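You operate a simulated robot arm through the tools that you are given. There is no shell and no other tool. Be economical: measure what you need, move in short steps, check, and stop when the job is done.

The job below is to be done with a simulated two-armed robot. You get a single attempt, and the scene is never put back.

TASK
Scrub the crust off both plates with the chart's brush for parts.
Fine: wet it under the hot tap; brush back in its bay, tap off. Set down upright: what you pick out. What is to be rubbed or washed off counts as gone when no trace of it is left.

The check looks at the end state, three seconds after you hand in, the way a careful person would. Anything else that was tipped, shoved, dropped, spilled or broken makes it a failure.

THE ROBOT
Two 7-joint arms with four-finger grippers on one trunk, on a base that drives. Base frame: it is fixed to the floor where the robot stands at the start and does not move with it; the origin is under the middle of the robot, x ahead of it, y to its left, z up. Readings come in mm, degrees, newtons and seconds.
The left shoulder is at the start at [40, 181, 1304], the right one opposite. With the tool pointing down near the work surface each hand reaches from about 280 to 820 mm from the robot's upright axis, wherever it stands, measured 20 degrees to its own side. Places, roughly: cold tap [500, -1800, 1000]; drain channel [500, -200, 200]; hot tap [500, -1600, 1000]. Payload 3.67 kg a hand.
Tool frame (each hand has its own): the origin (TCP) lies between the finger pads and is the grasp point; the fingertips stand 28 mm ahead of it; z points along the fingers, y is the line along which they close. Largest opening 112 mm; the body of the gripper starts 73 mm behind the TCP.
Orientation is that of the tool frame in the base frame, as a unit quaternion [x, y, z, w]. With the fingers straight down and closing along the base's y, the tool's x points along the base's -x, its y along +y and its z along -z.

THE INTERFACE
- The arms move only by the tool servo_tool. It takes "left_plan", "right_plan" or both (then of equal length, played together; a hand with none holds still); each is a list of rows, each a list of 3 entries, a list of its own where there are three numbers: the shift along the tool's x, y, z in cm, then the turn, a rotation vector about the tool's x, y, z in degrees, then the opening, from 0 (shut) to 1 (fully open). In form: [[[dx, dy, dz], [ax, ay, az], jaw], ...]. A call has 1 to 8 rows; each row shifts and turns the commanded pose from where the row before left it, along the tool's axes as they then stand. Each row takes 0.2 s and may step no farther than 50 mm and 8.6 degrees from the row before; otherwise, or with a gripper value out of range, the whole call is refused. Where a pose cannot be reached the arm comes as near as it can. A force on the tool above 90 N (or 10 N above the force at the start of the call, whichever is more), or a blocked arm, ends the call early, and 0.2 s more pass. The fingers move at their own pace and stop on an object; they squeeze with about 39 N. The grip force told is the motor's: it shows also when the fingers shut on nothing. Time passes only in rows, and 0.2 s behind the last, so rows that do not move let the fingers close. It gives the time, the measured TCP pose, the force on the tool (base axes), the opening and the grip force at its end, in the units of the frame above (readings bear some noise), with the torque about the TCP (base axes, N m) and any sound that the robot's microphone picked up.
- Cameras (640 x 400 px; columns grow to the right, rows downward): "scene" is now at [77.5, -76.2, 1534.8]; the picture's right is [-0.68, -0.73, 0.00], its down [-0.46, 0.43, -0.78] and it looks along [0.57, -0.53, -0.63] (base axes); focal length 283 px, centre (320, 200). "left" rides on the left gripper at [60, 18, -104] in its tool frame; the picture's right is [-0.29, 0.96, 0.00], its down [-0.80, -0.24, -0.55] and it looks along [-0.53, -0.16, 0.83] (tool axes); focal length 234 px, centre (320, 200). "right" rides on the right gripper at [60, -18, -104] in its tool frame; the picture's right is [0.29, 0.96, 0.00], its down [-0.80, 0.24, -0.55] and it looks along [-0.53, 0.16, 0.83] (tool axes); focal length 234 px, centre (320, 200). There is no depth. A picture from a camera that has moved, and an enlarged one, comes with that camera's place and axes in the base frame and with its lens. The place of the scene camera against the robot may be out by one fixed shift of up to 25 mm in any direction.
- grab_frame(camera): a new picture of that camera. The clock stands still meanwhile.
- lift_body(by): slides the trunk up (or, below 0, down) by that many mm; the arms and the scene camera ride with it, the base frame stays. It gives what a move gives, with no picture.
- base_move(legs): drives the robot by 1 to 6 legs, each [ahead, left, turn to the left] in mm, mm and degrees, along the robot's own axes; the way and the turn of a leg run together, so that a leg with both is an arc; at most 1500 mm and 180 degrees a leg. The arms and the cameras ride along, it lands a little off, and it stops where it bumps. It gives what a move gives.
- head_to(pan, tilt): turns the head with the scene camera to pan (to the left, within 86 degrees either way) and tilt (down, from -29 to 69), counted from straight ahead of the robot. It gives what a move gives.
- zoom(camera, box): a new picture of the part [left, top, right, bottom] of that camera's present view, enlarged. The clock stands still meanwhile.
- finish_job(): hands the job in; it is judged then, once.

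Work in short steps. Places have to be worked out from the pictures, the camera data and where the tool is seen: move nearer, look again, correct. Check each grasp and each placing, and mend what went wrong. You have 120 turns and 108 pictures in all, those below and enlarged ones among them. Open the grippers and draw the arms clear of the work before you hand the job in, unless the task says otherwise; then end with one line.

The tools are called after "Request:" by a JSON object that holds its "method" and its "body". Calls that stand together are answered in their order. servo_tool: Moves the arms, as the interface text tells. Its arguments: {"type":"object","properties":{"left_plan":{"type":"array","items":{"type":"array"}},"right_plan":{"type":"array","items":{"type":"array"}}},"required":[]} The other tools are called the same way: lift_body (by) slides the trunk up or down; base_move (legs) drives the base; head_to (pan, tilt) turns the head that bears the scene camera; grab_frame (camera) takes a picture; zoom (camera, box) takes an enlarged picture of a part of a camera's view; finish_job () hands the job in.

At the start:

```text
clock: 0.0
left_tcp_pos: [501.5, -67.7, 1270.0]
left_ee_rot: [0.0, 1.0, 0.0, 0.0]
left_wrist_force: [-0.6, 0.2, 0.2]
left_torque: [0.0, 0.0, 0.02]
left_gripper_width: 112.1
left_gripper_force: 0.0
right_tcp_pos: [360.3, -557.8, 1271.1]
right_ee_rot: [0.001, 1.0, -0.001, 0.0]
right_wrist_force: [0.1, -0.6, 0.2]
right_torque: [0.02, 0.01, 0.02]
right_gripper_width: 112.2
right_gripper_force: 0.0
trunk travel left (down, up): [-425.0, 89.0]
robot x, y, heading: [-4.0, -1.3, -0.0]
head pan, tilt: [-43.0, 38.9]
```

scene: 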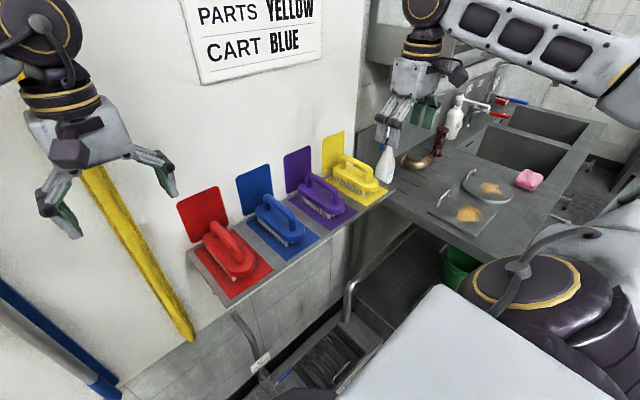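
right: 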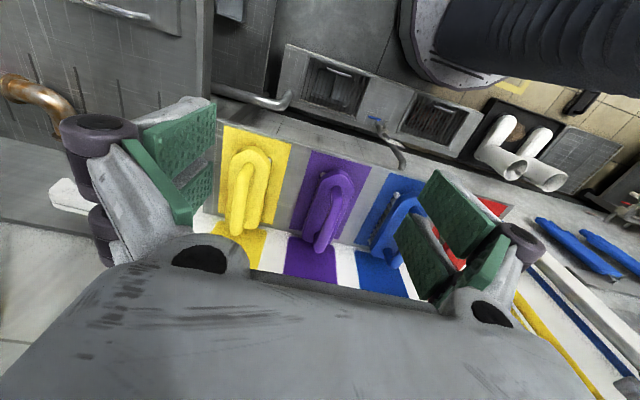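
left: 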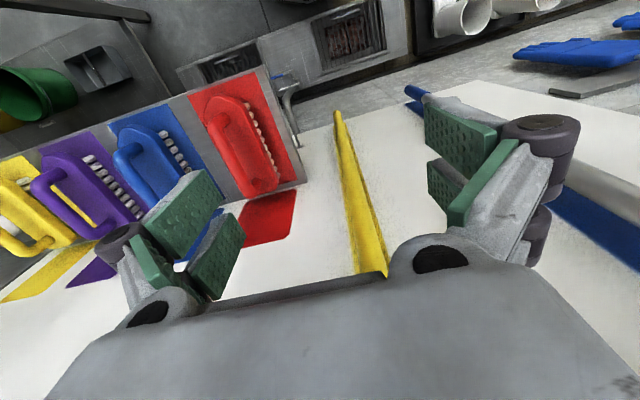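

The chart shows PARTS YELLOW and CART BLUE, but its top is cut off. I'll tilt the head up to read all of it.

Request:
{"method": "head_to", "body": {"pan": -30, "tilt": 10}}

Request:
{"method": "grab_frame", "body": {"camera": "scene"}}

```text
clock: 0.9
left_tcp_pos: [501.5, -65.8, 1270.8]
left_ee_rot: [0.0, 1.0, 0.0, 0.0]
left_wrist_force: [0.2, -0.1, 0.0]
left_torque: [0.0, -0.03, 0.01]
left_gripper_width: 111.8
left_gripper_force: 0.1
right_tcp_pos: [359.7, -557.8, 1274.0]
right_ee_rot: [-0.001, 1.0, 0.0, 0.0]
right_wrist_force: [0.6, -0.4, 0.3]
right_torque: [-0.02, -0.01, 0.02]
right_gripper_width: 112.0
right_gripper_force: 0.0
trunk travel left (down, up): [-425.0, 89.0]
robot x, y, heading: [4.0, -0.0, -0.3]
head pan, tilt: [-30.0, 10.0]
```

```text
104 pictures are left
camera scene: at [95.3, -64.2, 1580.8], right [-0.5, -0.87, 0.0], down [-0.15, 0.09, -0.98], along [0.85, -0.49, -0.17], focal length 283 px, centre (320, 200)
```

scene: 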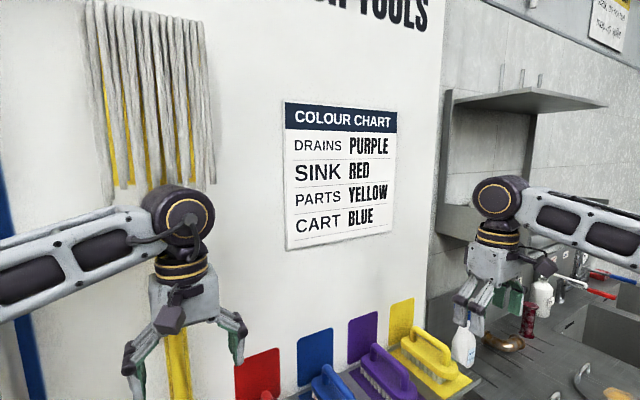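

Parts means yellow. There is another notice at the upper right, so I'll look at it and at the sink.

Request:
{"method": "head_to", "body": {"pan": -62, "tilt": 5}}

Request:
{"method": "grab_frame", "body": {"camera": "scene"}}

Request:
{"method": "head_to", "body": {"pan": -65, "tilt": 35}}

Request:
{"method": "grab_frame", "body": {"camera": "scene"}}

```text
clock: 1.9
left_tcp_pos: [502.9, -66.7, 1271.5]
left_ee_rot: [0.0, 1.0, 0.0, 0.0]
left_wrist_force: [0.5, 0.3, -0.8]
left_torque: [0.01, -0.04, 0.03]
left_gripper_width: 112.2
left_gripper_force: 0.0
right_tcp_pos: [360.7, -557.2, 1274.4]
right_ee_rot: [0.0, 1.0, 0.0, 0.0]
right_wrist_force: [-0.1, -0.1, -0.3]
right_torque: [0.0, -0.01, -0.01]
right_gripper_width: 112.3
right_gripper_force: 0.0
trunk travel left (down, up): [-425.0, 89.0]
robot x, y, heading: [1.3, -0.4, -0.3]
head pan, tilt: [-62.0, 5.0]
```

```text
103 pictures are left
camera scene: at [58.1, -98.6, 1588.9], right [-0.88, -0.47, 0.0], down [-0.04, 0.08, -1.0], along [0.47, -0.88, -0.09], focal length 283 px, centre (320, 200)
```

scene: 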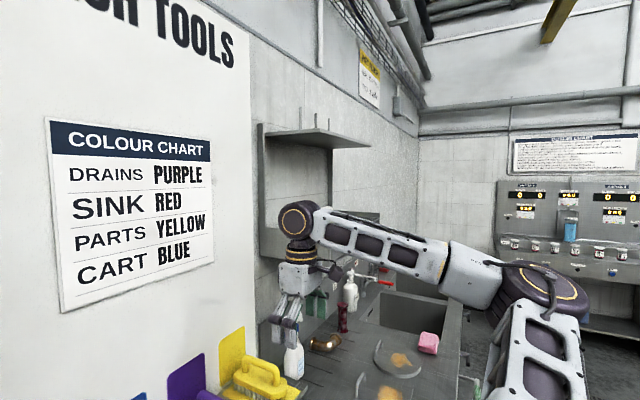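

```text
clock: 2.9
left_tcp_pos: [502.7, -66.2, 1269.5]
left_ee_rot: [0.0, 1.0, 0.0, 0.0]
left_wrist_force: [-0.2, 0.4, -0.4]
left_torque: [0.01, -0.03, 0.0]
left_gripper_width: 112.0
left_gripper_force: 0.2
right_tcp_pos: [359.5, -557.2, 1272.8]
right_ee_rot: [0.0, 1.0, -0.001, 0.0]
right_wrist_force: [-0.7, -0.2, 0.9]
right_torque: [0.0, 0.02, 0.02]
right_gripper_width: 112.0
right_gripper_force: 0.0
trunk travel left (down, up): [-425.0, 89.0]
robot x, y, heading: [-4.6, -1.9, -0.1]
head pan, tilt: [-65.0, 35.0]
```

```text
102 pictures are left
camera scene: at [52.1, -97.5, 1540.8], right [-0.91, -0.42, 0.0], down [-0.24, 0.52, -0.82], along [0.35, -0.74, -0.57], focal length 283 px, centre (320, 200)
```

scene: 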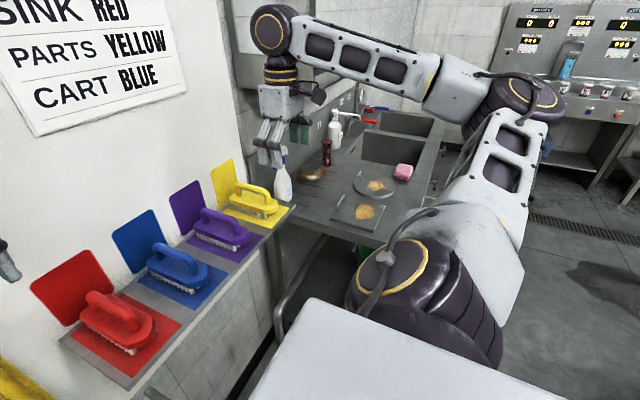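

I'll zoom in on the plates, the yellow brush and the taps.

Request:
{"method": "zoom", "body": {"camera": "scene", "box": [260, 90, 460, 250]}}

Request:
{"method": "zoom", "body": {"camera": "scene", "box": [160, 140, 310, 260]}}

```text
2.50 times, centred on (360, 170) of scene
camera zoom: at [52.1, -97.5, 1540.8], right [-0.91, -0.42, 0.0], down [-0.24, 0.52, -0.82], along [0.35, -0.74, -0.57], focal length 708 px, centre (220, 275)
```

zoom: 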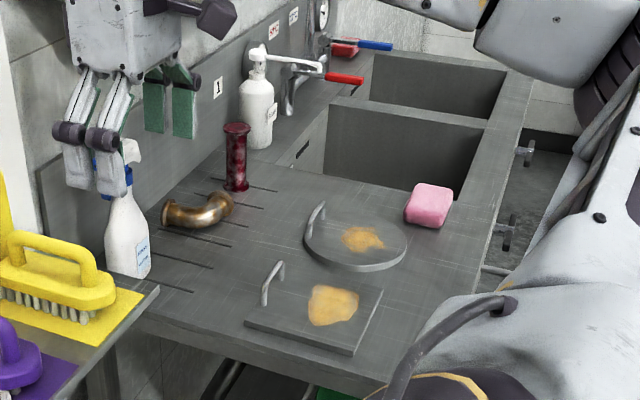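

```text
3.33 times, centred on (235, 200) of scene
camera zoom: at [52.1, -97.5, 1540.8], right [-0.91, -0.42, 0.0], down [-0.24, 0.52, -0.82], along [0.35, -0.74, -0.57], focal length 943 px, centre (603, 200)
```

zoom: 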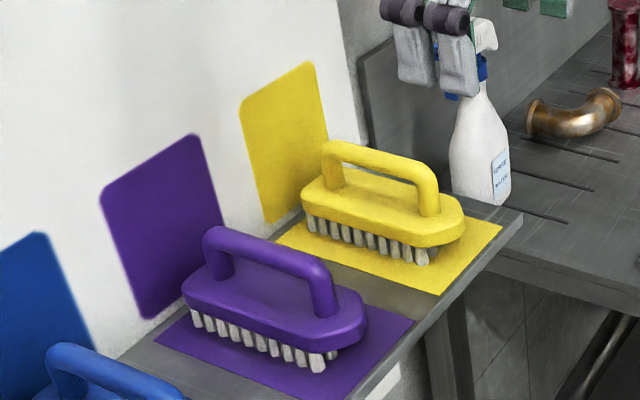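

Triangulating puts the yellow handle near (488,-616,1123). I'll move the right hand above it, half open, and look again.

Request:
{"method": "servo_tool", "body": {"right_plan": [[[-4, -2, 0], [0, 0, 0], 0.6], [[-4, -2, 0], [0, 0, 0], 0.6], [[-3, -1.8, 0], [0, 0, 0], 0.6], [[0, 0, 2], [0, 0, 0], 0.6]]}}

Request:
{"method": "grab_frame", "body": {"camera": "right"}}

Request:
{"method": "grab_frame", "body": {"camera": "scene"}}

```text
clock: 4.1
left_tcp_pos: [505.5, -69.5, 1267.0]
left_ee_rot: [-0.001, 1.0, 0.002, -0.003]
left_wrist_force: [-0.2, -0.7, -0.7]
left_torque: [0.02, 0.07, 0.0]
left_gripper_width: 111.7
left_gripper_force: 0.0
right_tcp_pos: [479.8, -620.2, 1329.7]
right_ee_rot: [-0.001, 0.996, 0.0, 0.092]
right_wrist_force: [1.0, -0.7, -1.2]
right_torque: [0.05, 0.04, 0.01]
right_gripper_width: 67.3
right_gripper_force: 0.2
trunk travel left (down, up): [-425.0, 89.0]
robot x, y, heading: [0.9, 0.8, -0.2]
head pan, tilt: [-65.0, 35.0]
stopped in row 4 (right hand): the arm was blocked; the commanded pose is now the measured one
```

```text
99 pictures are left
camera right: at [400.5, -637.9, 1422.4], right [-0.28, 0.96, -0.05], down [0.68, 0.24, 0.69], along [0.67, 0.16, -0.72], focal length 234 px, centre (320, 200)
```

right: 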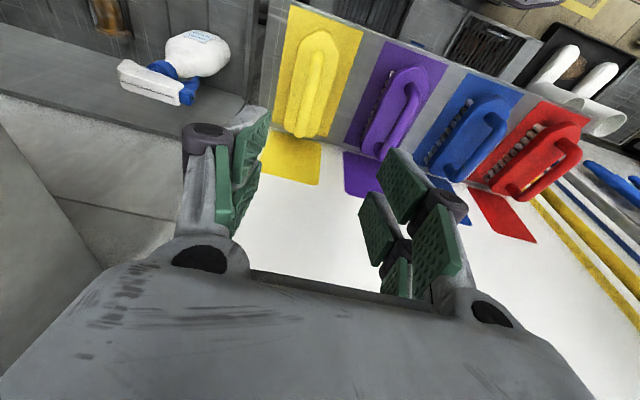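

```text
98 pictures are left
camera scene: at [57.9, -101.5, 1540.2], right [-0.91, -0.42, 0.0], down [-0.25, 0.52, -0.82], along [0.34, -0.74, -0.58], focal length 283 px, centre (320, 200)
```

scene: 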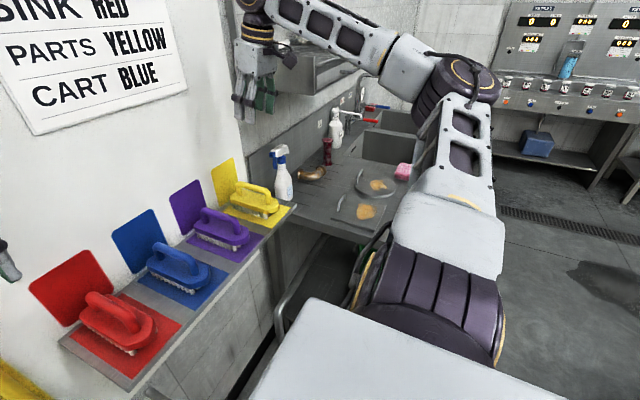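

The hand hit its reach limit, which tilted it. I'll retract it and level it, then drive the base right so the brush is comfortably within reach.

Request:
{"method": "servo_tool", "body": {"right_plan": [[[4, 0, 0], [0, 5.3, 0], 0.6], [[4, 2, 0], [0, 5.3, 0], 0.6], [[4, 2, 0], [0, 0, 0], 0.6], [[4, 2, 0], [0, 0, 0], 0.6]]}}

Request:
{"method": "base_move", "body": {"legs": [[0, -300, 0]]}}

Request:
{"method": "grab_frame", "body": {"camera": "scene"}}

Request:
{"method": "grab_frame", "body": {"camera": "right"}}

```text
clock: 5.1
left_tcp_pos: [501.0, -64.3, 1271.8]
left_ee_rot: [0.0, 1.0, 0.0, 0.0]
left_wrist_force: [0.6, 0.7, 0.7]
left_torque: [0.02, -0.05, -0.01]
left_gripper_width: 112.1
left_gripper_force: 0.0
right_tcp_pos: [311.1, -557.1, 1324.1]
right_ee_rot: [0.0, 1.0, 0.0, 0.001]
right_wrist_force: [-0.8, 0.6, 1.2]
right_torque: [0.01, -0.07, -0.01]
right_gripper_width: 67.2
right_gripper_force: 0.1
trunk travel left (down, up): [-425.0, 89.0]
robot x, y, heading: [-0.9, 1.1, 0.2]
head pan, tilt: [-65.0, 35.0]
```

```text
clock: 7.2
left_tcp_pos: [501.6, -365.6, 1270.2]
left_ee_rot: [0.001, 1.0, -0.001, 0.0]
left_wrist_force: [-0.3, 0.1, -0.1]
left_torque: [-0.01, 0.01, -0.02]
left_gripper_width: 112.0
left_gripper_force: 0.0
right_tcp_pos: [311.8, -857.9, 1324.8]
right_ee_rot: [0.002, 1.0, -0.001, 0.002]
right_wrist_force: [-0.5, 1.0, 0.6]
right_torque: [0.01, -0.01, -0.04]
right_gripper_width: 67.0
right_gripper_force: 0.0
trunk travel left (down, up): [-425.0, 89.0]
robot x, y, heading: [-2.6, -301.3, -0.3]
head pan, tilt: [-65.0, 35.0]
```

```text
97 pictures are left
camera scene: at [50.9, -396.3, 1540.8], right [-0.91, -0.42, 0.0], down [-0.24, 0.52, -0.82], along [0.34, -0.74, -0.57], focal length 283 px, centre (320, 200)
```

scene: 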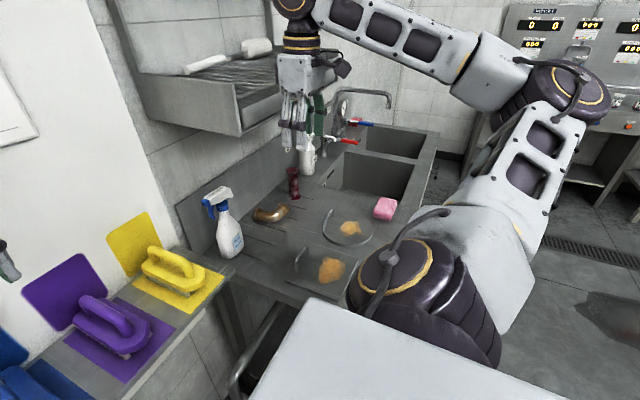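

```text
96 pictures are left
camera right: at [250.7, -875.0, 1429.4], right [-0.28, 0.96, 0.0], down [0.8, 0.24, 0.56], along [0.53, 0.16, -0.83], focal length 234 px, centre (320, 200)
```

right: 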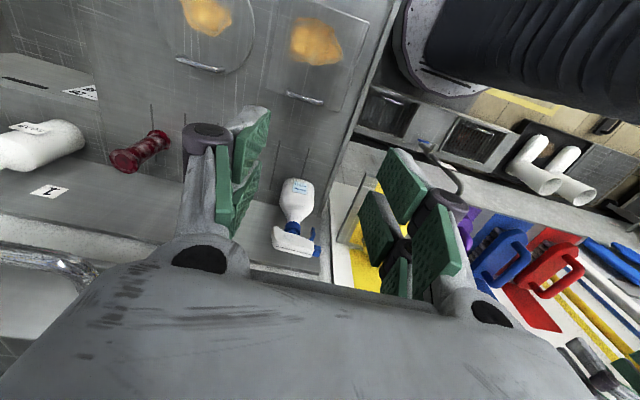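

Triangulating from the shifted base puts the handle near (515,-635,1080). I'll move the hand above it at a safe height.

Request:
{"method": "servo_tool", "body": {"right_plan": [[[0, 4.5, 0], [0, 0, 0], 0.6], [[0, 4.5, 0], [0, 0, 0], 0.6], [[-2, 4.5, 0], [0, 0, 0], 0.6], [[-3, 4, 0], [0, 0, 0], 0.6], [[-3, 3, 2], [0, 0, 0], 0.6], [[-3, 1.9, 2], [0, 0, 0], 0.6], [[-3, 0, 3], [0, 0, 0], 0.6], [[-3, 0, 3], [0, 0, 0], 0.6]]}}

Request:
{"method": "grab_frame", "body": {"camera": "right"}}

Request:
{"method": "grab_frame", "body": {"camera": "scene"}}

```text
clock: 9.0
left_tcp_pos: [500.8, -366.5, 1270.1]
left_ee_rot: [0.002, 1.0, -0.002, -0.001]
left_wrist_force: [-0.3, -0.2, 0.3]
left_torque: [-0.05, 0.01, -0.01]
left_gripper_width: 112.1
left_gripper_force: 0.0
right_tcp_pos: [482.4, -633.7, 1222.8]
right_ee_rot: [0.002, 1.0, -0.001, 0.001]
right_wrist_force: [0.0, 1.0, -3.0]
right_torque: [-0.02, 0.0, -0.02]
right_gripper_width: 67.1
right_gripper_force: 0.1
trunk travel left (down, up): [-425.0, 89.0]
robot x, y, heading: [-2.6, -299.0, -0.4]
head pan, tilt: [-65.0, 35.0]
```

```text
95 pictures are left
camera right: at [422.9, -650.2, 1327.4], right [-0.29, 0.96, 0.0], down [0.8, 0.24, 0.56], along [0.53, 0.16, -0.83], focal length 234 px, centre (320, 200)
```

right: 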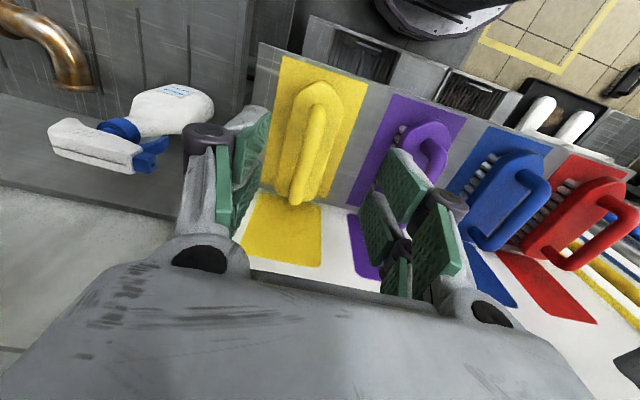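

```text
94 pictures are left
camera scene: at [51.3, -396.4, 1540.6], right [-0.91, -0.42, 0.0], down [-0.24, 0.52, -0.82], along [0.34, -0.74, -0.57], focal length 283 px, centre (320, 200)
```

scene: 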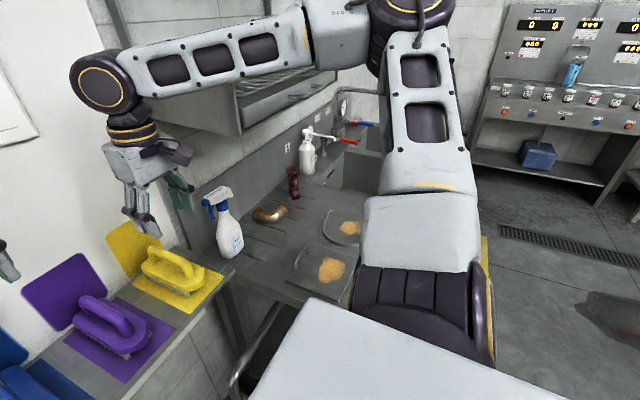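

The handle bar spans roughly x 450–560 at y≈-636. I'll shift slightly forward and descend partway.

Request:
{"method": "servo_tool", "body": {"right_plan": [[[-2, -0.2, 2], [0, 0, 0], 0.6], [[0, 0, 3], [0, 0, 0], 0.6], [[0, 0, 1.5], [0, 0, 0], 0.6]]}}

Request:
{"method": "grab_frame", "body": {"camera": "right"}}

Request:
{"method": "zoom", "body": {"camera": "scene", "box": [60, 120, 260, 320]}}

```text
clock: 9.8
left_tcp_pos: [502.6, -369.1, 1270.3]
left_ee_rot: [0.002, 1.0, 0.0, 0.0]
left_wrist_force: [-0.9, -0.6, -0.4]
left_torque: [0.03, -0.02, -0.03]
left_gripper_width: 112.0
left_gripper_force: 0.1
right_tcp_pos: [504.0, -638.7, 1159.1]
right_ee_rot: [0.002, 1.0, 0.0, 0.003]
right_wrist_force: [0.2, -0.7, -0.3]
right_torque: [0.04, -0.01, -0.03]
right_gripper_width: 67.5
right_gripper_force: 0.1
trunk travel left (down, up): [-425.0, 89.0]
robot x, y, heading: [-4.9, -300.2, -0.2]
head pan, tilt: [-65.0, 35.0]
```

```text
93 pictures are left
camera right: at [442.9, -654.7, 1262.6], right [-0.28, 0.96, 0.0], down [0.8, 0.24, 0.56], along [0.53, 0.16, -0.83], focal length 234 px, centre (320, 200)
```

right: 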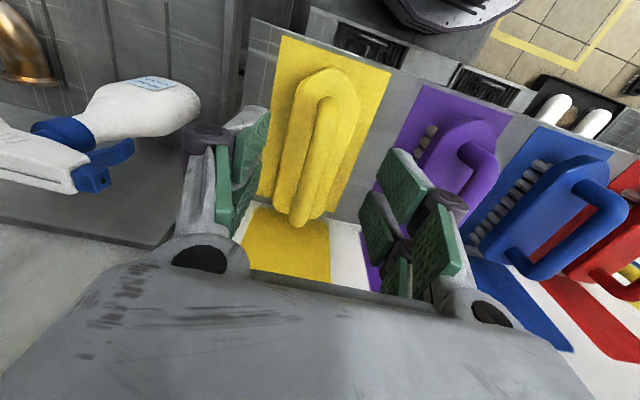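

```text
2.00 times, centred on (160, 220) of scene
camera zoom: at [51.0, -398.8, 1540.7], right [-0.91, -0.42, 0.0], down [-0.24, 0.52, -0.82], along [0.34, -0.74, -0.57], focal length 566 px, centre (640, 160)
```

zoom: 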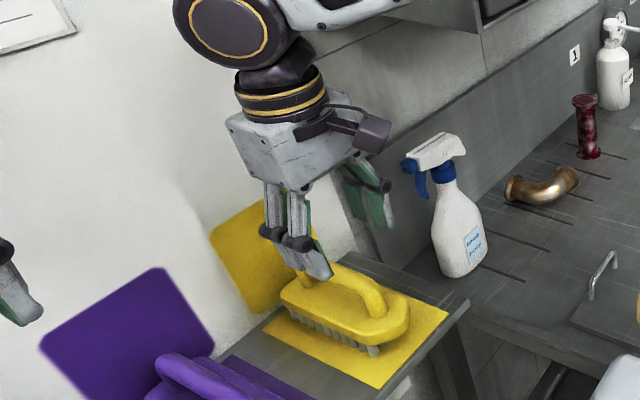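

The hand lines up with the handle in y and x. I'll descend in steps and watch the force.

Request:
{"method": "servo_tool", "body": {"right_plan": [[[0, 0, 2], [0, 0, 0], 0.6], [[0, 0, 2], [0, 0, 0], 0.6]]}}

Request:
{"method": "grab_frame", "body": {"camera": "right"}}

Request:
{"method": "zoom", "body": {"camera": "scene", "box": [80, 180, 240, 320]}}

```text
clock: 10.4
left_tcp_pos: [503.3, -368.8, 1271.0]
left_ee_rot: [0.001, 1.0, 0.0, -0.001]
left_wrist_force: [0.0, -0.3, 0.5]
left_torque: [0.0, -0.02, 0.0]
left_gripper_width: 112.0
left_gripper_force: 0.0
right_tcp_pos: [503.9, -637.0, 1118.0]
right_ee_rot: [0.002, 1.0, 0.0, 0.001]
right_wrist_force: [0.4, 0.0, 0.4]
right_torque: [0.01, 0.01, 0.02]
right_gripper_width: 67.2
right_gripper_force: 0.0
trunk travel left (down, up): [-425.0, 89.0]
robot x, y, heading: [-2.8, -301.4, -0.6]
head pan, tilt: [-65.0, 35.0]
```

```text
91 pictures are left
camera right: at [443.7, -655.0, 1223.3], right [-0.28, 0.96, 0.0], down [0.8, 0.24, 0.56], along [0.53, 0.16, -0.83], focal length 234 px, centre (320, 200)
```

right: 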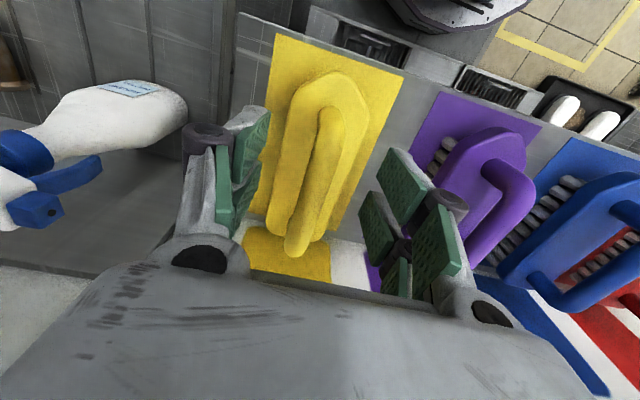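

```text
2.86 times, centred on (160, 250) of scene
camera zoom: at [51.5, -398.6, 1540.6], right [-0.91, -0.42, 0.0], down [-0.24, 0.52, -0.82], along [0.34, -0.74, -0.57], focal length 809 px, centre (777, 57)
```

zoom: 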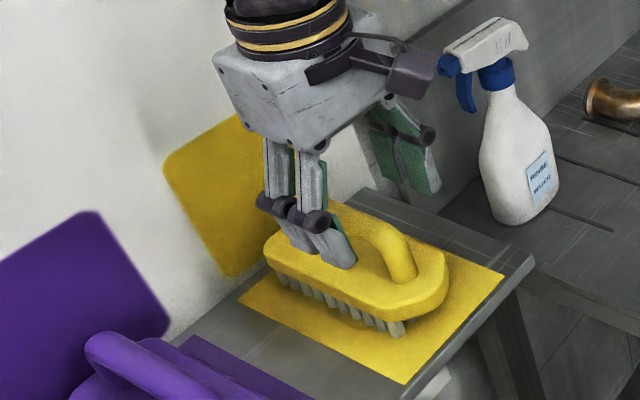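

The fingers now straddle the handle. I'll go a bit lower, then close.

Request:
{"method": "servo_tool", "body": {"right_plan": [[[0, 0, 1], [0, 0, 0], 0.6], [[0, 0, 0], [0, 0, 0], 0.6]]}}

Request:
{"method": "zoom", "body": {"camera": "scene", "box": [110, 210, 210, 290]}}

```text
clock: 11.0
left_tcp_pos: [502.4, -369.1, 1269.6]
left_ee_rot: [0.001, 1.0, -0.001, 0.0]
left_wrist_force: [-0.4, 0.1, 0.3]
left_torque: [0.0, -0.01, 0.0]
left_gripper_width: 112.2
left_gripper_force: 0.0
right_tcp_pos: [503.3, -638.2, 1109.3]
right_ee_rot: [0.001, 1.0, 0.0, 0.001]
right_wrist_force: [0.3, -0.1, 0.1]
right_torque: [-0.06, -0.01, -0.04]
right_gripper_width: 67.3
right_gripper_force: 0.1
trunk travel left (down, up): [-425.0, 89.0]
robot x, y, heading: [-1.1, -300.4, -0.3]
head pan, tilt: [-65.0, 35.0]
```

```text
5.00 times, centred on (160, 250) of scene
camera zoom: at [51.0, -398.2, 1540.7], right [-0.91, -0.42, 0.0], down [-0.24, 0.52, -0.82], along [0.34, -0.74, -0.57], focal length 1415 px, centre (1120, -50)
```

zoom: 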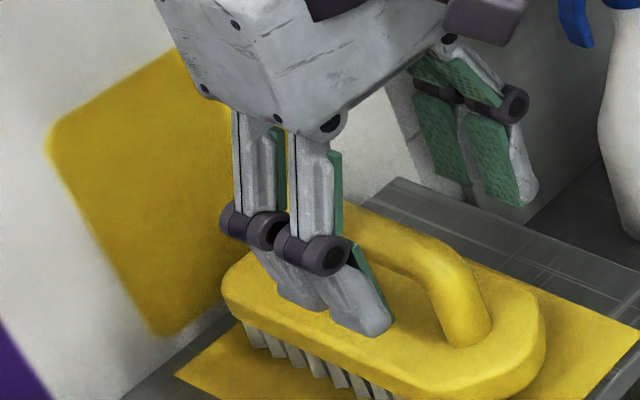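

The fingertips are just above the brush body, with the bar at pad height. I'll close on it.

Request:
{"method": "servo_tool", "body": {"right_plan": [[[0, 0, 0.3], [0, 0, 0], 0.4], [[0, 0, 0], [0, 0, 0], 0.2], [[0, 0, 0], [0, 0, 0], 0], [[0, 0, 0], [0, 0, 0], 0], [[0, 0, 0], [0, 0, 0], 0]]}}

Request:
{"method": "zoom", "body": {"camera": "scene", "box": [80, 180, 240, 320]}}

Request:
{"method": "grab_frame", "body": {"camera": "right"}}

```text
clock: 12.2
left_tcp_pos: [501.9, -368.3, 1269.7]
left_ee_rot: [0.002, 1.0, 0.0, 0.0]
left_wrist_force: [-0.2, 0.1, -0.4]
left_torque: [0.02, -0.01, 0.02]
left_gripper_width: 111.9
left_gripper_force: 0.1
right_tcp_pos: [502.8, -638.0, 1106.1]
right_ee_rot: [0.002, 1.0, 0.0, 0.003]
right_wrist_force: [-0.6, -1.1, -0.7]
right_torque: [0.0, 0.01, -0.03]
right_gripper_width: 18.5
right_gripper_force: 38.7
trunk travel left (down, up): [-425.0, 89.0]
robot x, y, heading: [0.4, -299.0, -0.1]
head pan, tilt: [-65.0, 35.0]
```

```text
2.86 times, centred on (160, 250) of scene
camera zoom: at [50.9, -398.1, 1540.7], right [-0.91, -0.42, 0.0], down [-0.24, 0.52, -0.82], along [0.34, -0.74, -0.57], focal length 809 px, centre (777, 57)
```

zoom: 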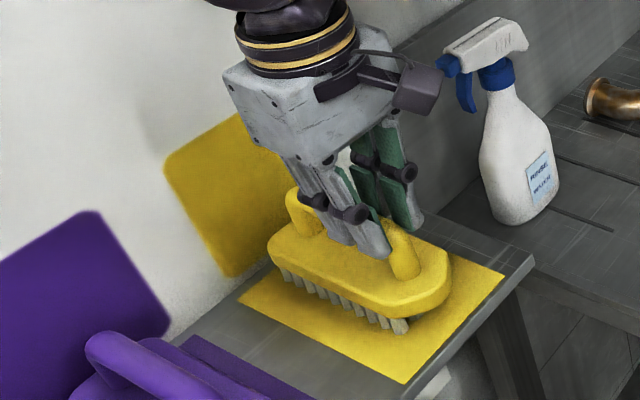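

```text
87 pictures are left
camera right: at [442.7, -655.2, 1210.6], right [-0.28, 0.96, 0.0], down [0.8, 0.24, 0.56], along [0.53, 0.16, -0.83], focal length 234 px, centre (320, 200)
```

right: 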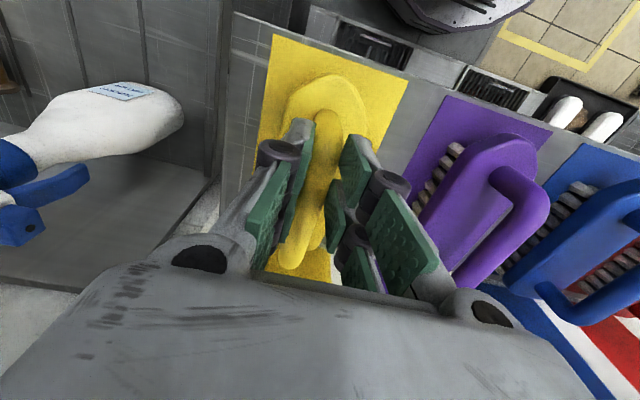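

The grip is good: 18.5 mm at 39 N, with the put-back pose at TCP (503,-638,1106). I'll lift straight up, then pull back.

Request:
{"method": "servo_tool", "body": {"right_plan": [[[0, 0, -2], [0, 0, 0], 0], [[0, 0, -4], [0, 0, 0], 0], [[0, 0, -4], [0, 0, 0], 0], [[0, 0, -4], [0, 0, 0], 0], [[0, 0, -4], [0, 0, 0], 0], [[4, 0, 0], [0, 0, 0], 0], [[4, 0, 0], [0, 0, 0], 0], [[4, 0, 0], [0, 0, 0], 0]]}}

Request:
{"method": "grab_frame", "body": {"camera": "scene"}}

```text
clock: 14.0
left_tcp_pos: [500.2, -368.6, 1271.9]
left_ee_rot: [0.002, 1.0, 0.0, 0.0]
left_wrist_force: [0.0, 0.0, -0.3]
left_torque: [0.02, -0.01, 0.0]
left_gripper_width: 112.3
left_gripper_force: 0.1
right_tcp_pos: [381.3, -636.2, 1286.9]
right_ee_rot: [0.002, 1.0, -0.001, 0.002]
right_wrist_force: [-0.2, -0.3, -0.4]
right_torque: [0.03, 0.0, 0.02]
right_gripper_width: 0.0
right_gripper_force: 35.7
trunk travel left (down, up): [-425.0, 89.0]
robot x, y, heading: [-0.3, -302.0, -0.3]
head pan, tilt: [-65.0, 35.0]
```

```text
86 pictures are left
camera scene: at [49.4, -398.3, 1540.7], right [-0.91, -0.42, 0.0], down [-0.24, 0.52, -0.82], along [0.34, -0.74, -0.57], focal length 283 px, centre (320, 200)
```

scene: 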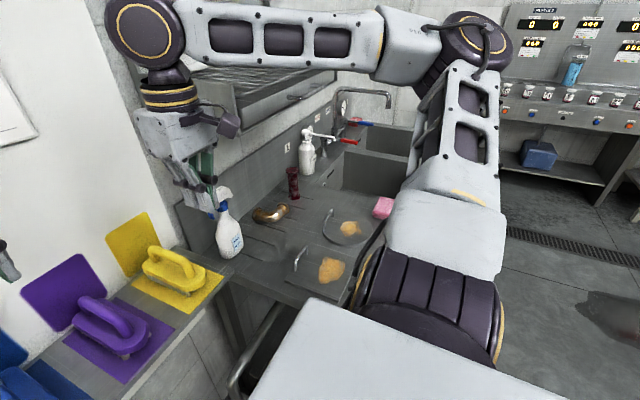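

The brush slipped out, probably because I gripped the top of the round bar. It still sits in its bay, so I'll look closely at it.

Request:
{"method": "zoom", "body": {"camera": "scene", "box": [80, 190, 240, 330]}}

Request:
{"method": "grab_frame", "body": {"camera": "right"}}

```text
2.86 times, centred on (160, 260) of scene
camera zoom: at [49.4, -398.3, 1540.7], right [-0.91, -0.42, 0.0], down [-0.24, 0.52, -0.82], along [0.34, -0.74, -0.57], focal length 809 px, centre (777, 29)
```

zoom: 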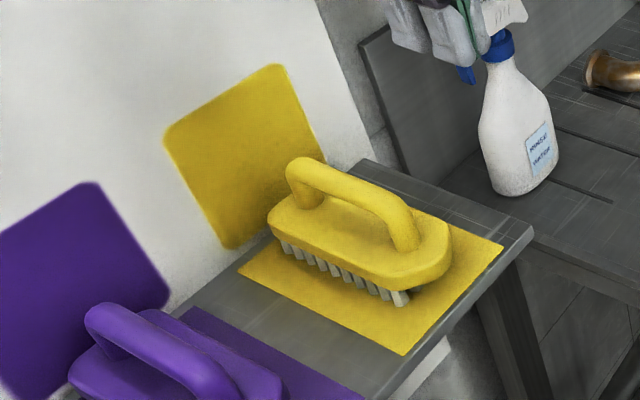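

```text
84 pictures are left
camera right: at [320.2, -653.9, 1391.0], right [-0.29, 0.96, 0.0], down [0.8, 0.24, 0.56], along [0.53, 0.16, -0.83], focal length 234 px, centre (320, 200)
```

right: 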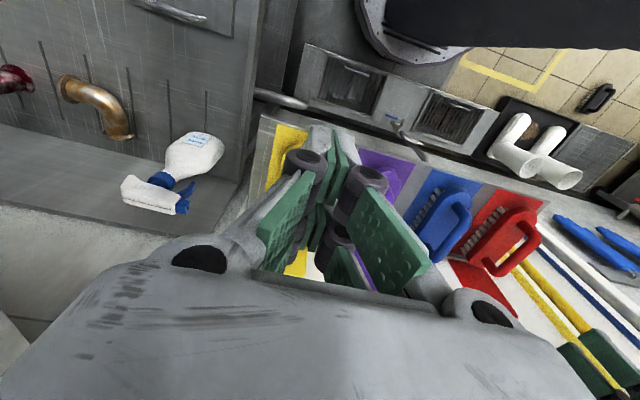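

The brush hasn't moved. I'll regrasp deeper: go back, open, and descend until the fingertips nearly touch the body.

Request:
{"method": "servo_tool", "body": {"right_plan": [[[-4, -0.1, 0], [0, 0, 0], 0.5], [[-4, 0, 0], [0, 0, 0], 0.5], [[-4, 0, 0], [0, 0, 0], 0.5], [[0, 0, 4], [0, 0, 0], 0.5], [[0, 0, 4], [0, 0, 0], 0.5], [[0, 0, 4], [0, 0, 0], 0.5], [[0, 0, 4], [0, 0, 0], 0.5], [[0, 0, 2], [0, 0, 0], 0.5]]}}

Request:
{"method": "servo_tool", "body": {"right_plan": [[[0, 0, 0.5], [0, 0, 0], 0.5], [[0, 0, 0.5], [0, 0, 0], 0.5]]}}

Request:
{"method": "servo_tool", "body": {"right_plan": [[[0, 0, 0.4], [0, 0, 0], 0.5], [[0, 0, 0.4], [0, 0, 0], 0.5]]}}

Request:
{"method": "zoom", "body": {"camera": "scene", "box": [110, 210, 210, 290]}}

```text
clock: 15.8
left_tcp_pos: [502.3, -368.6, 1270.2]
left_ee_rot: [0.001, 1.0, 0.0, 0.0]
left_wrist_force: [-0.7, 1.4, 0.3]
left_torque: [0.03, 0.02, -0.02]
left_gripper_width: 112.3
left_gripper_force: 0.1
right_tcp_pos: [502.5, -641.6, 1108.6]
right_ee_rot: [0.002, 1.0, 0.0, 0.002]
right_wrist_force: [0.5, 0.0, 0.2]
right_torque: [0.0, 0.02, 0.01]
right_gripper_width: 56.0
right_gripper_force: 0.0
trunk travel left (down, up): [-425.0, 89.0]
robot x, y, heading: [1.3, -300.2, -0.4]
head pan, tilt: [-65.0, 35.0]
```

```text
clock: 16.4
left_tcp_pos: [502.5, -368.5, 1269.7]
left_ee_rot: [0.002, 1.0, 0.0, 0.0]
left_wrist_force: [0.1, -0.1, 0.3]
left_torque: [-0.03, 0.02, 0.02]
left_gripper_width: 111.8
left_gripper_force: 0.0
right_tcp_pos: [503.1, -640.1, 1096.9]
right_ee_rot: [0.002, 1.0, 0.0, 0.0]
right_wrist_force: [0.0, 0.5, 0.1]
right_torque: [-0.01, 0.02, 0.02]
right_gripper_width: 56.1
right_gripper_force: 0.1
trunk travel left (down, up): [-425.0, 89.0]
robot x, y, heading: [-0.3, -300.6, -0.3]
head pan, tilt: [-65.0, 35.0]
```

```text
clock: 17.0
left_tcp_pos: [502.1, -368.4, 1269.4]
left_ee_rot: [0.002, 1.0, 0.0, 0.0]
left_wrist_force: [0.0, 0.7, 0.3]
left_torque: [0.01, 0.0, -0.03]
left_gripper_width: 112.0
left_gripper_force: 0.0
right_tcp_pos: [503.4, -640.5, 1089.0]
right_ee_rot: [0.002, 1.0, -0.001, 0.002]
right_wrist_force: [-0.4, 0.4, 0.3]
right_torque: [-0.02, 0.01, -0.02]
right_gripper_width: 55.9
right_gripper_force: 0.0
trunk travel left (down, up): [-425.0, 89.0]
robot x, y, heading: [2.3, -302.3, -0.2]
head pan, tilt: [-65.0, 35.0]
```

```text
5.00 times, centred on (160, 250) of scene
camera zoom: at [51.1, -398.1, 1540.7], right [-0.91, -0.42, 0.0], down [-0.24, 0.52, -0.82], along [0.34, -0.74, -0.57], focal length 1415 px, centre (1120, -50)
```

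zoom: 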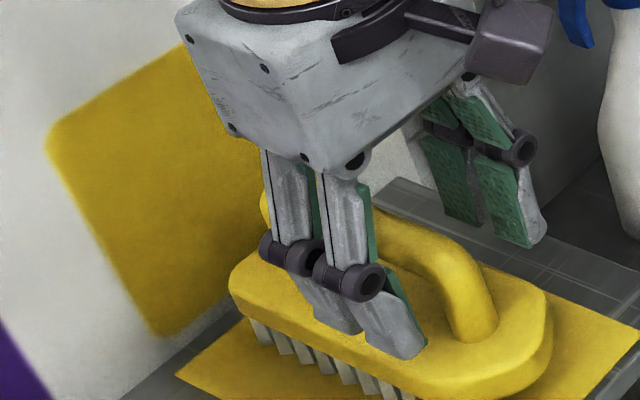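

There is no contact yet, so I'll go a little deeper in small steps.

Request:
{"method": "servo_tool", "body": {"right_plan": [[[0, 0, 0.4], [0, 0, 0], 0.45], [[0, 0, 0.4], [0, 0, 0], 0.4], [[0, 0, 0], [0, 0, 0], 0.4]]}}

Request:
{"method": "zoom", "body": {"camera": "scene", "box": [110, 210, 210, 290]}}

```text
clock: 17.8
left_tcp_pos: [501.7, -368.4, 1269.7]
left_ee_rot: [0.001, 1.0, 0.0, 0.0]
left_wrist_force: [-0.6, 0.0, -1.3]
left_torque: [0.01, 0.01, 0.02]
left_gripper_width: 112.0
left_gripper_force: 0.0
right_tcp_pos: [502.1, -639.9, 1081.4]
right_ee_rot: [0.002, 1.0, 0.0, 0.001]
right_wrist_force: [0.0, 0.4, 0.4]
right_torque: [0.0, 0.01, 0.0]
right_gripper_width: 44.8
right_gripper_force: 0.0
trunk travel left (down, up): [-425.0, 89.0]
robot x, y, heading: [0.1, -301.7, -0.3]
head pan, tilt: [-65.0, 35.0]
```

```text
5.00 times, centred on (160, 250) of scene
camera zoom: at [50.7, -397.9, 1540.7], right [-0.91, -0.42, 0.0], down [-0.24, 0.52, -0.82], along [0.34, -0.74, -0.57], focal length 1415 px, centre (1120, -50)
```

zoom: 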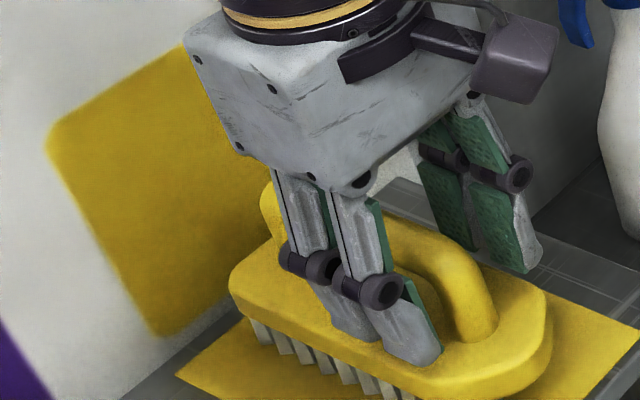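

Still no contact. I'll go 4 mm more and close, then do a short test lift.

Request:
{"method": "servo_tool", "body": {"right_plan": [[[0, 0, 0.3], [0, 0, 0], 0.3], [[0, 0, 0], [0, 0, 0], 0.1], [[0, 0, 0], [0, 0, 0], 0], [[0, 0, 0], [0, 0, 0], 0], [[0, 0, 0], [0, 0, 0], 0]]}}

Request:
{"method": "servo_tool", "body": {"right_plan": [[[0, 0, -1], [0, 0, 0], 0], [[0, 0, -2], [0, 0, 0], 0], [[0, 0, -2], [0, 0, 0], 0]]}}

Request:
{"method": "zoom", "body": {"camera": "scene", "box": [80, 180, 240, 320]}}

```text
clock: 19.0
left_tcp_pos: [502.7, -368.1, 1269.6]
left_ee_rot: [0.001, 1.0, 0.0, 0.0]
left_wrist_force: [0.7, -0.1, 0.1]
left_torque: [-0.01, 0.0, -0.03]
left_gripper_width: 111.7
left_gripper_force: 0.1
right_tcp_pos: [503.2, -639.5, 1078.0]
right_ee_rot: [0.002, 1.0, 0.0, 0.002]
right_wrist_force: [0.4, -0.2, 0.4]
right_torque: [-0.06, -0.05, 0.05]
right_gripper_width: 18.1
right_gripper_force: 38.9
trunk travel left (down, up): [-425.0, 89.0]
robot x, y, heading: [-5.1, -300.6, -0.1]
head pan, tilt: [-65.0, 35.0]
```

```text
clock: 19.8
left_tcp_pos: [501.1, -367.6, 1270.0]
left_ee_rot: [0.002, 1.0, 0.0, 0.0]
left_wrist_force: [0.4, -0.4, -0.1]
left_torque: [0.0, -0.02, 0.01]
left_gripper_width: 111.8
left_gripper_force: 0.0
right_tcp_pos: [503.2, -639.4, 1127.6]
right_ee_rot: [0.002, 1.0, 0.0, 0.001]
right_wrist_force: [0.9, -1.4, -1.6]
right_torque: [0.0, 0.05, -0.02]
right_gripper_width: 17.7
right_gripper_force: 38.8
trunk travel left (down, up): [-425.0, 89.0]
robot x, y, heading: [1.6, -299.4, -0.4]
head pan, tilt: [-65.0, 35.0]
```

```text
2.86 times, centred on (160, 250) of scene
camera zoom: at [50.8, -397.8, 1540.7], right [-0.91, -0.42, 0.0], down [-0.24, 0.52, -0.82], along [0.34, -0.74, -0.57], focal length 809 px, centre (777, 57)
```

zoom: 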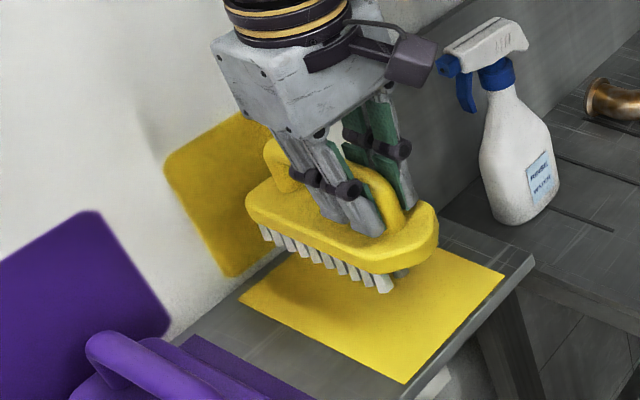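

The brush is held this time, with the put-back pose at TCP (503,-639.5,1078). I'll lift, retract, back the base away from the counter, and then drive right toward the plates.

Request:
{"method": "servo_tool", "body": {"right_plan": [[[0, 0, -4], [0, 0, 0], 0], [[0, 0, -4], [0, 0, 0], 0], [[0, 0, -4], [0, 0, 0], 0], [[2, 0, -3], [0, 0, 0], 0], [[4, 0, 0], [0, 0, 0], 0], [[4, 0, 0], [0, 0, 0], 0], [[4, 0, 0], [0, 0, 0], 0]]}}

Request:
{"method": "base_move", "body": {"legs": [[-280, 0, 0], [0, -600, 0]]}}

Request:
{"method": "head_to", "body": {"pan": -25, "tilt": 45}}

Request:
{"method": "grab_frame", "body": {"camera": "scene"}}

```text
clock: 21.4
left_tcp_pos: [499.9, -369.7, 1271.6]
left_ee_rot: [0.002, 1.0, 0.001, 0.0]
left_wrist_force: [-0.8, 0.2, -0.8]
left_torque: [0.04, 0.0, 0.02]
left_gripper_width: 111.9
left_gripper_force: 0.0
right_tcp_pos: [360.6, -640.5, 1277.6]
right_ee_rot: [0.002, 1.0, 0.001, 0.002]
right_wrist_force: [-0.9, -0.3, -1.4]
right_torque: [-0.02, 0.06, 0.0]
right_gripper_width: 17.9
right_gripper_force: 38.6
trunk travel left (down, up): [-425.0, 89.0]
robot x, y, heading: [-4.2, -298.6, -0.4]
head pan, tilt: [-65.0, 35.0]
```

```text
clock: 26.4
left_tcp_pos: [214.1, -965.9, 1271.0]
left_ee_rot: [0.003, 1.0, 0.0, 0.0]
left_wrist_force: [-0.4, -0.3, -0.4]
left_torque: [-0.04, -0.03, 0.04]
left_gripper_width: 112.2
left_gripper_force: 0.0
right_tcp_pos: [74.9, -1236.7, 1277.9]
right_ee_rot: [0.003, 1.0, 0.0, 0.002]
right_wrist_force: [-0.7, 0.0, -1.3]
right_torque: [-0.01, 0.05, 0.01]
right_gripper_width: 18.3
right_gripper_force: 38.6
trunk travel left (down, up): [-425.0, 89.0]
robot x, y, heading: [-288.0, -897.6, -0.8]
head pan, tilt: [-65.0, 35.0]
```

```text
clock: 27.5
left_tcp_pos: [215.6, -964.8, 1270.6]
left_ee_rot: [0.003, 1.0, 0.001, 0.001]
left_wrist_force: [-1.0, -0.6, 0.7]
left_torque: [0.0, -0.01, 0.01]
left_gripper_width: 112.1
left_gripper_force: 0.1
right_tcp_pos: [74.5, -1236.3, 1277.1]
right_ee_rot: [0.004, 1.0, 0.0, 0.001]
right_wrist_force: [-0.6, -0.7, -1.5]
right_torque: [-0.02, 0.04, -0.01]
right_gripper_width: 17.8
right_gripper_force: 38.8
trunk travel left (down, up): [-425.0, 89.0]
robot x, y, heading: [-289.5, -896.1, -0.5]
head pan, tilt: [-25.0, 45.0]
```

```text
80 pictures are left
camera scene: at [-199.6, -949.0, 1525.9], right [-0.43, -0.9, 0.0], down [-0.64, 0.3, -0.71], along [0.64, -0.3, -0.71], focal length 283 px, centre (320, 200)
```

scene: 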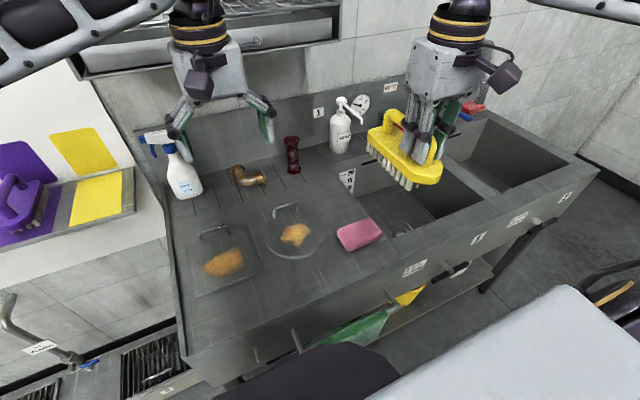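

The view of the plates and sink is clear. I'll drive right toward the taps and look at them in detail.

Request:
{"method": "base_move", "body": {"legs": [[0, -350, 0]]}}

Request:
{"method": "head_to", "body": {"pan": -25, "tilt": 32}}

Request:
{"method": "grab_frame", "body": {"camera": "scene"}}

Request:
{"method": "zoom", "body": {"camera": "scene", "box": [260, 100, 460, 260]}}

```text
clock: 29.9
left_tcp_pos: [211.8, -1317.0, 1270.4]
left_ee_rot: [0.001, 1.0, 0.0, 0.0]
left_wrist_force: [0.8, 0.8, 0.2]
left_torque: [-0.03, -0.02, 0.0]
left_gripper_width: 112.1
left_gripper_force: 0.0
right_tcp_pos: [72.5, -1588.1, 1277.0]
right_ee_rot: [0.002, 1.0, -0.001, 0.002]
right_wrist_force: [0.3, 0.0, -1.6]
right_torque: [0.0, 0.07, -0.02]
right_gripper_width: 18.2
right_gripper_force: 39.0
trunk travel left (down, up): [-425.0, 89.0]
robot x, y, heading: [-291.2, -1249.1, -0.1]
head pan, tilt: [-25.0, 45.0]
```

```text
clock: 30.6
left_tcp_pos: [211.4, -1319.2, 1270.6]
left_ee_rot: [0.002, 1.0, 0.0, 0.0]
left_wrist_force: [0.0, 0.4, -0.3]
left_torque: [-0.02, -0.01, -0.03]
left_gripper_width: 112.1
left_gripper_force: 0.0
right_tcp_pos: [72.2, -1591.7, 1277.7]
right_ee_rot: [0.002, 1.0, -0.001, 0.002]
right_wrist_force: [-0.9, -1.1, -1.7]
right_torque: [0.04, 0.04, -0.01]
right_gripper_width: 18.2
right_gripper_force: 39.2
trunk travel left (down, up): [-425.0, 89.0]
robot x, y, heading: [-292.8, -1251.2, -0.4]
head pan, tilt: [-25.0, 32.0]
```

```text
79 pictures are left
camera scene: at [-194.5, -1307.8, 1545.3], right [-0.43, -0.9, 0.0], down [-0.48, 0.23, -0.85], along [0.77, -0.36, -0.53], focal length 283 px, centre (320, 200)
```

scene: 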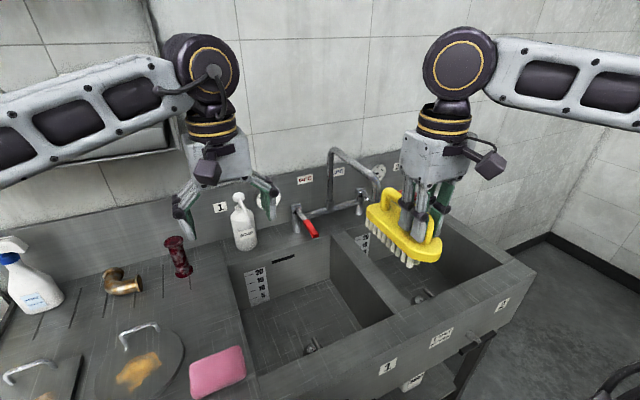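

```text
2.50 times, centred on (360, 180) of scene
camera zoom: at [-194.5, -1307.8, 1545.3], right [-0.43, -0.9, 0.0], down [-0.48, 0.23, -0.85], along [0.77, -0.36, -0.53], focal length 708 px, centre (220, 250)
```

zoom: 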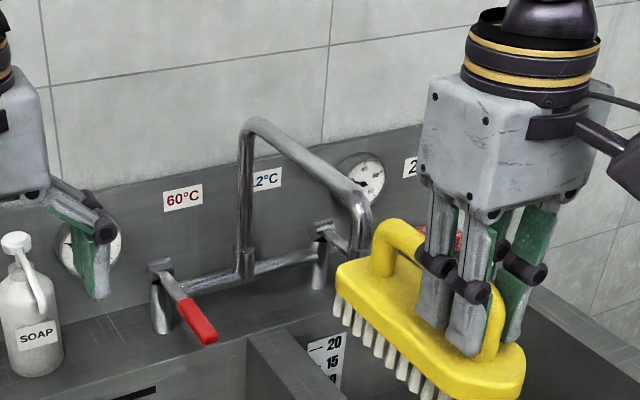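

It's a mixer tap: the red hot lever is at the left (60°C), the blue cold lever at the right, and they share a swing spout. I'll shift further right and look from the left hand's camera as well.

Request:
{"method": "base_move", "body": {"legs": [[30, -270, 0]]}}

Request:
{"method": "head_to", "body": {"pan": -5, "tilt": 35}}

Request:
{"method": "grab_frame", "body": {"camera": "scene"}}

Request:
{"method": "grab_frame", "body": {"camera": "left"}}

```text
clock: 32.5
left_tcp_pos: [239.9, -1585.0, 1270.7]
left_ee_rot: [0.002, 1.0, -0.001, -0.001]
left_wrist_force: [0.2, 0.7, -0.5]
left_torque: [-0.02, -0.04, 0.0]
left_gripper_width: 112.3
left_gripper_force: 0.0
right_tcp_pos: [101.6, -1856.8, 1277.0]
right_ee_rot: [0.002, 1.0, -0.001, 0.002]
right_wrist_force: [0.7, 0.5, -1.4]
right_torque: [0.0, 0.01, 0.03]
right_gripper_width: 18.2
right_gripper_force: 39.1
trunk travel left (down, up): [-425.0, 89.0]
robot x, y, heading: [-261.4, -1518.8, -0.2]
head pan, tilt: [-25.0, 32.0]
```

```text
clock: 33.4
left_tcp_pos: [241.0, -1587.0, 1270.5]
left_ee_rot: [0.002, 1.0, 0.0, 0.0]
left_wrist_force: [-1.2, 0.5, -0.3]
left_torque: [0.03, 0.0, 0.03]
left_gripper_width: 112.0
left_gripper_force: 0.1
right_tcp_pos: [100.3, -1857.8, 1276.8]
right_ee_rot: [0.002, 1.0, 0.0, 0.002]
right_wrist_force: [-0.8, -1.0, -1.6]
right_torque: [-0.01, 0.04, 0.02]
right_gripper_width: 17.9
right_gripper_force: 39.1
trunk travel left (down, up): [-425.0, 89.0]
robot x, y, heading: [-262.3, -1516.6, -0.3]
head pan, tilt: [-5.0, 35.0]
```

```text
77 pictures are left
camera scene: at [-159.2, -1545.3, 1540.7], right [-0.09, -1.0, 0.0], down [-0.57, 0.05, -0.82], along [0.82, -0.08, -0.57], focal length 283 px, centre (320, 200)
```

scene: 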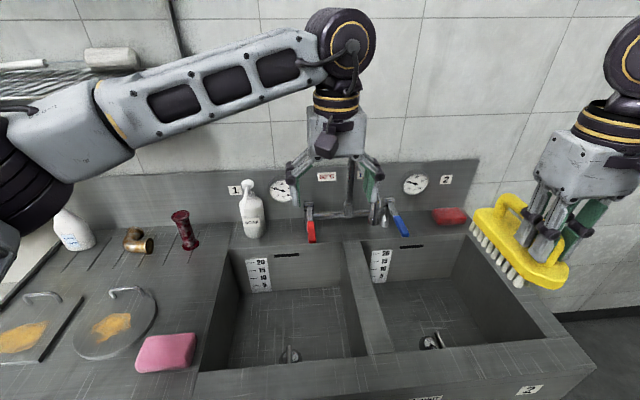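

```text
76 pictures are left
camera left: at [181.9, -1569.4, 1374.4], right [0.29, 0.96, 0.0], down [0.8, -0.24, 0.55], along [0.53, -0.16, -0.83], focal length 234 px, centre (320, 200)
```

left: 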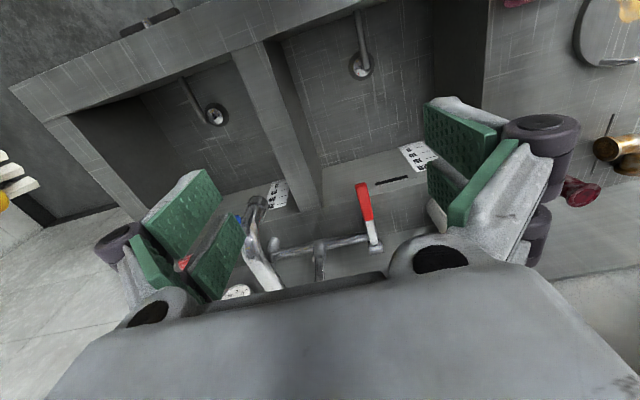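

I put the hot lever end near (400,-1559,1022), its pivot near (549,-1564), and the outlet near (320,-1694,1128). I'll lift the left hand aside and inspect the mechanism before touching it.

Request:
{"method": "servo_tool", "body": {"left_plan": [[[2, 4, 0], [0, 0, 0], 0.5], [[2, 4, 0], [0, 0, 0], 0.5], [[0, 4, 0], [0, 0, 0], 0.5]]}}

Request:
{"method": "zoom", "body": {"camera": "scene", "box": [230, 130, 480, 290]}}

Request:
{"method": "zoom", "body": {"camera": "left", "box": [160, 120, 400, 300]}}

```text
clock: 34.2
left_tcp_pos: [201.9, -1464.4, 1269.3]
left_ee_rot: [0.002, 1.0, 0.0, 0.001]
left_wrist_force: [-0.2, 0.4, -0.1]
left_torque: [0.0, 0.01, 0.0]
left_gripper_width: 56.3
left_gripper_force: 0.1
right_tcp_pos: [100.4, -1856.3, 1277.1]
right_ee_rot: [0.003, 1.0, -0.001, 0.002]
right_wrist_force: [-0.4, 0.0, -2.1]
right_torque: [0.0, 0.06, 0.01]
right_gripper_width: 18.2
right_gripper_force: 39.3
trunk travel left (down, up): [-425.0, 89.0]
robot x, y, heading: [-263.3, -1516.0, -0.6]
head pan, tilt: [-5.0, 35.0]
```

```text
2.50 times, centred on (355, 210) of scene
camera zoom: at [-158.9, -1543.0, 1540.7], right [-0.09, -1.0, 0.0], down [-0.57, 0.05, -0.82], along [0.82, -0.08, -0.57], focal length 708 px, centre (232, 175)
```

zoom: 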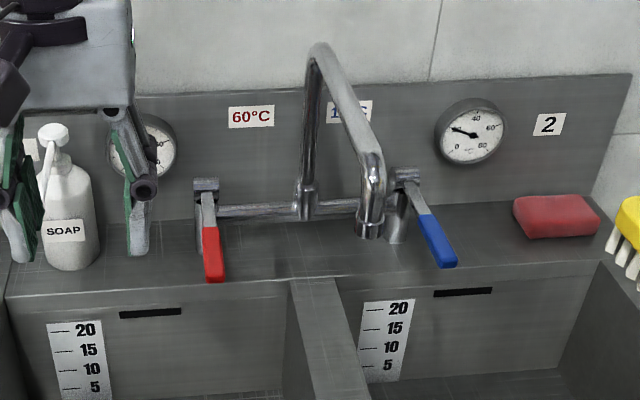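

```text
2.22 times, centred on (280, 210) of left
camera zoom: at [143.2, -1446.4, 1373.0], right [0.29, 0.96, 0.0], down [0.8, -0.24, 0.55], along [0.53, -0.16, -0.83], focal length 520 px, centre (409, 178)
```

zoom: 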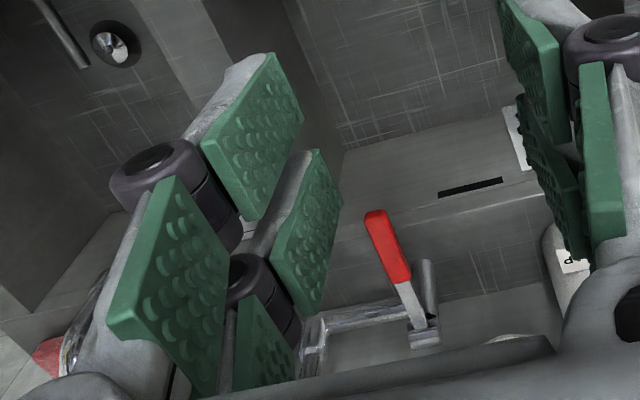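

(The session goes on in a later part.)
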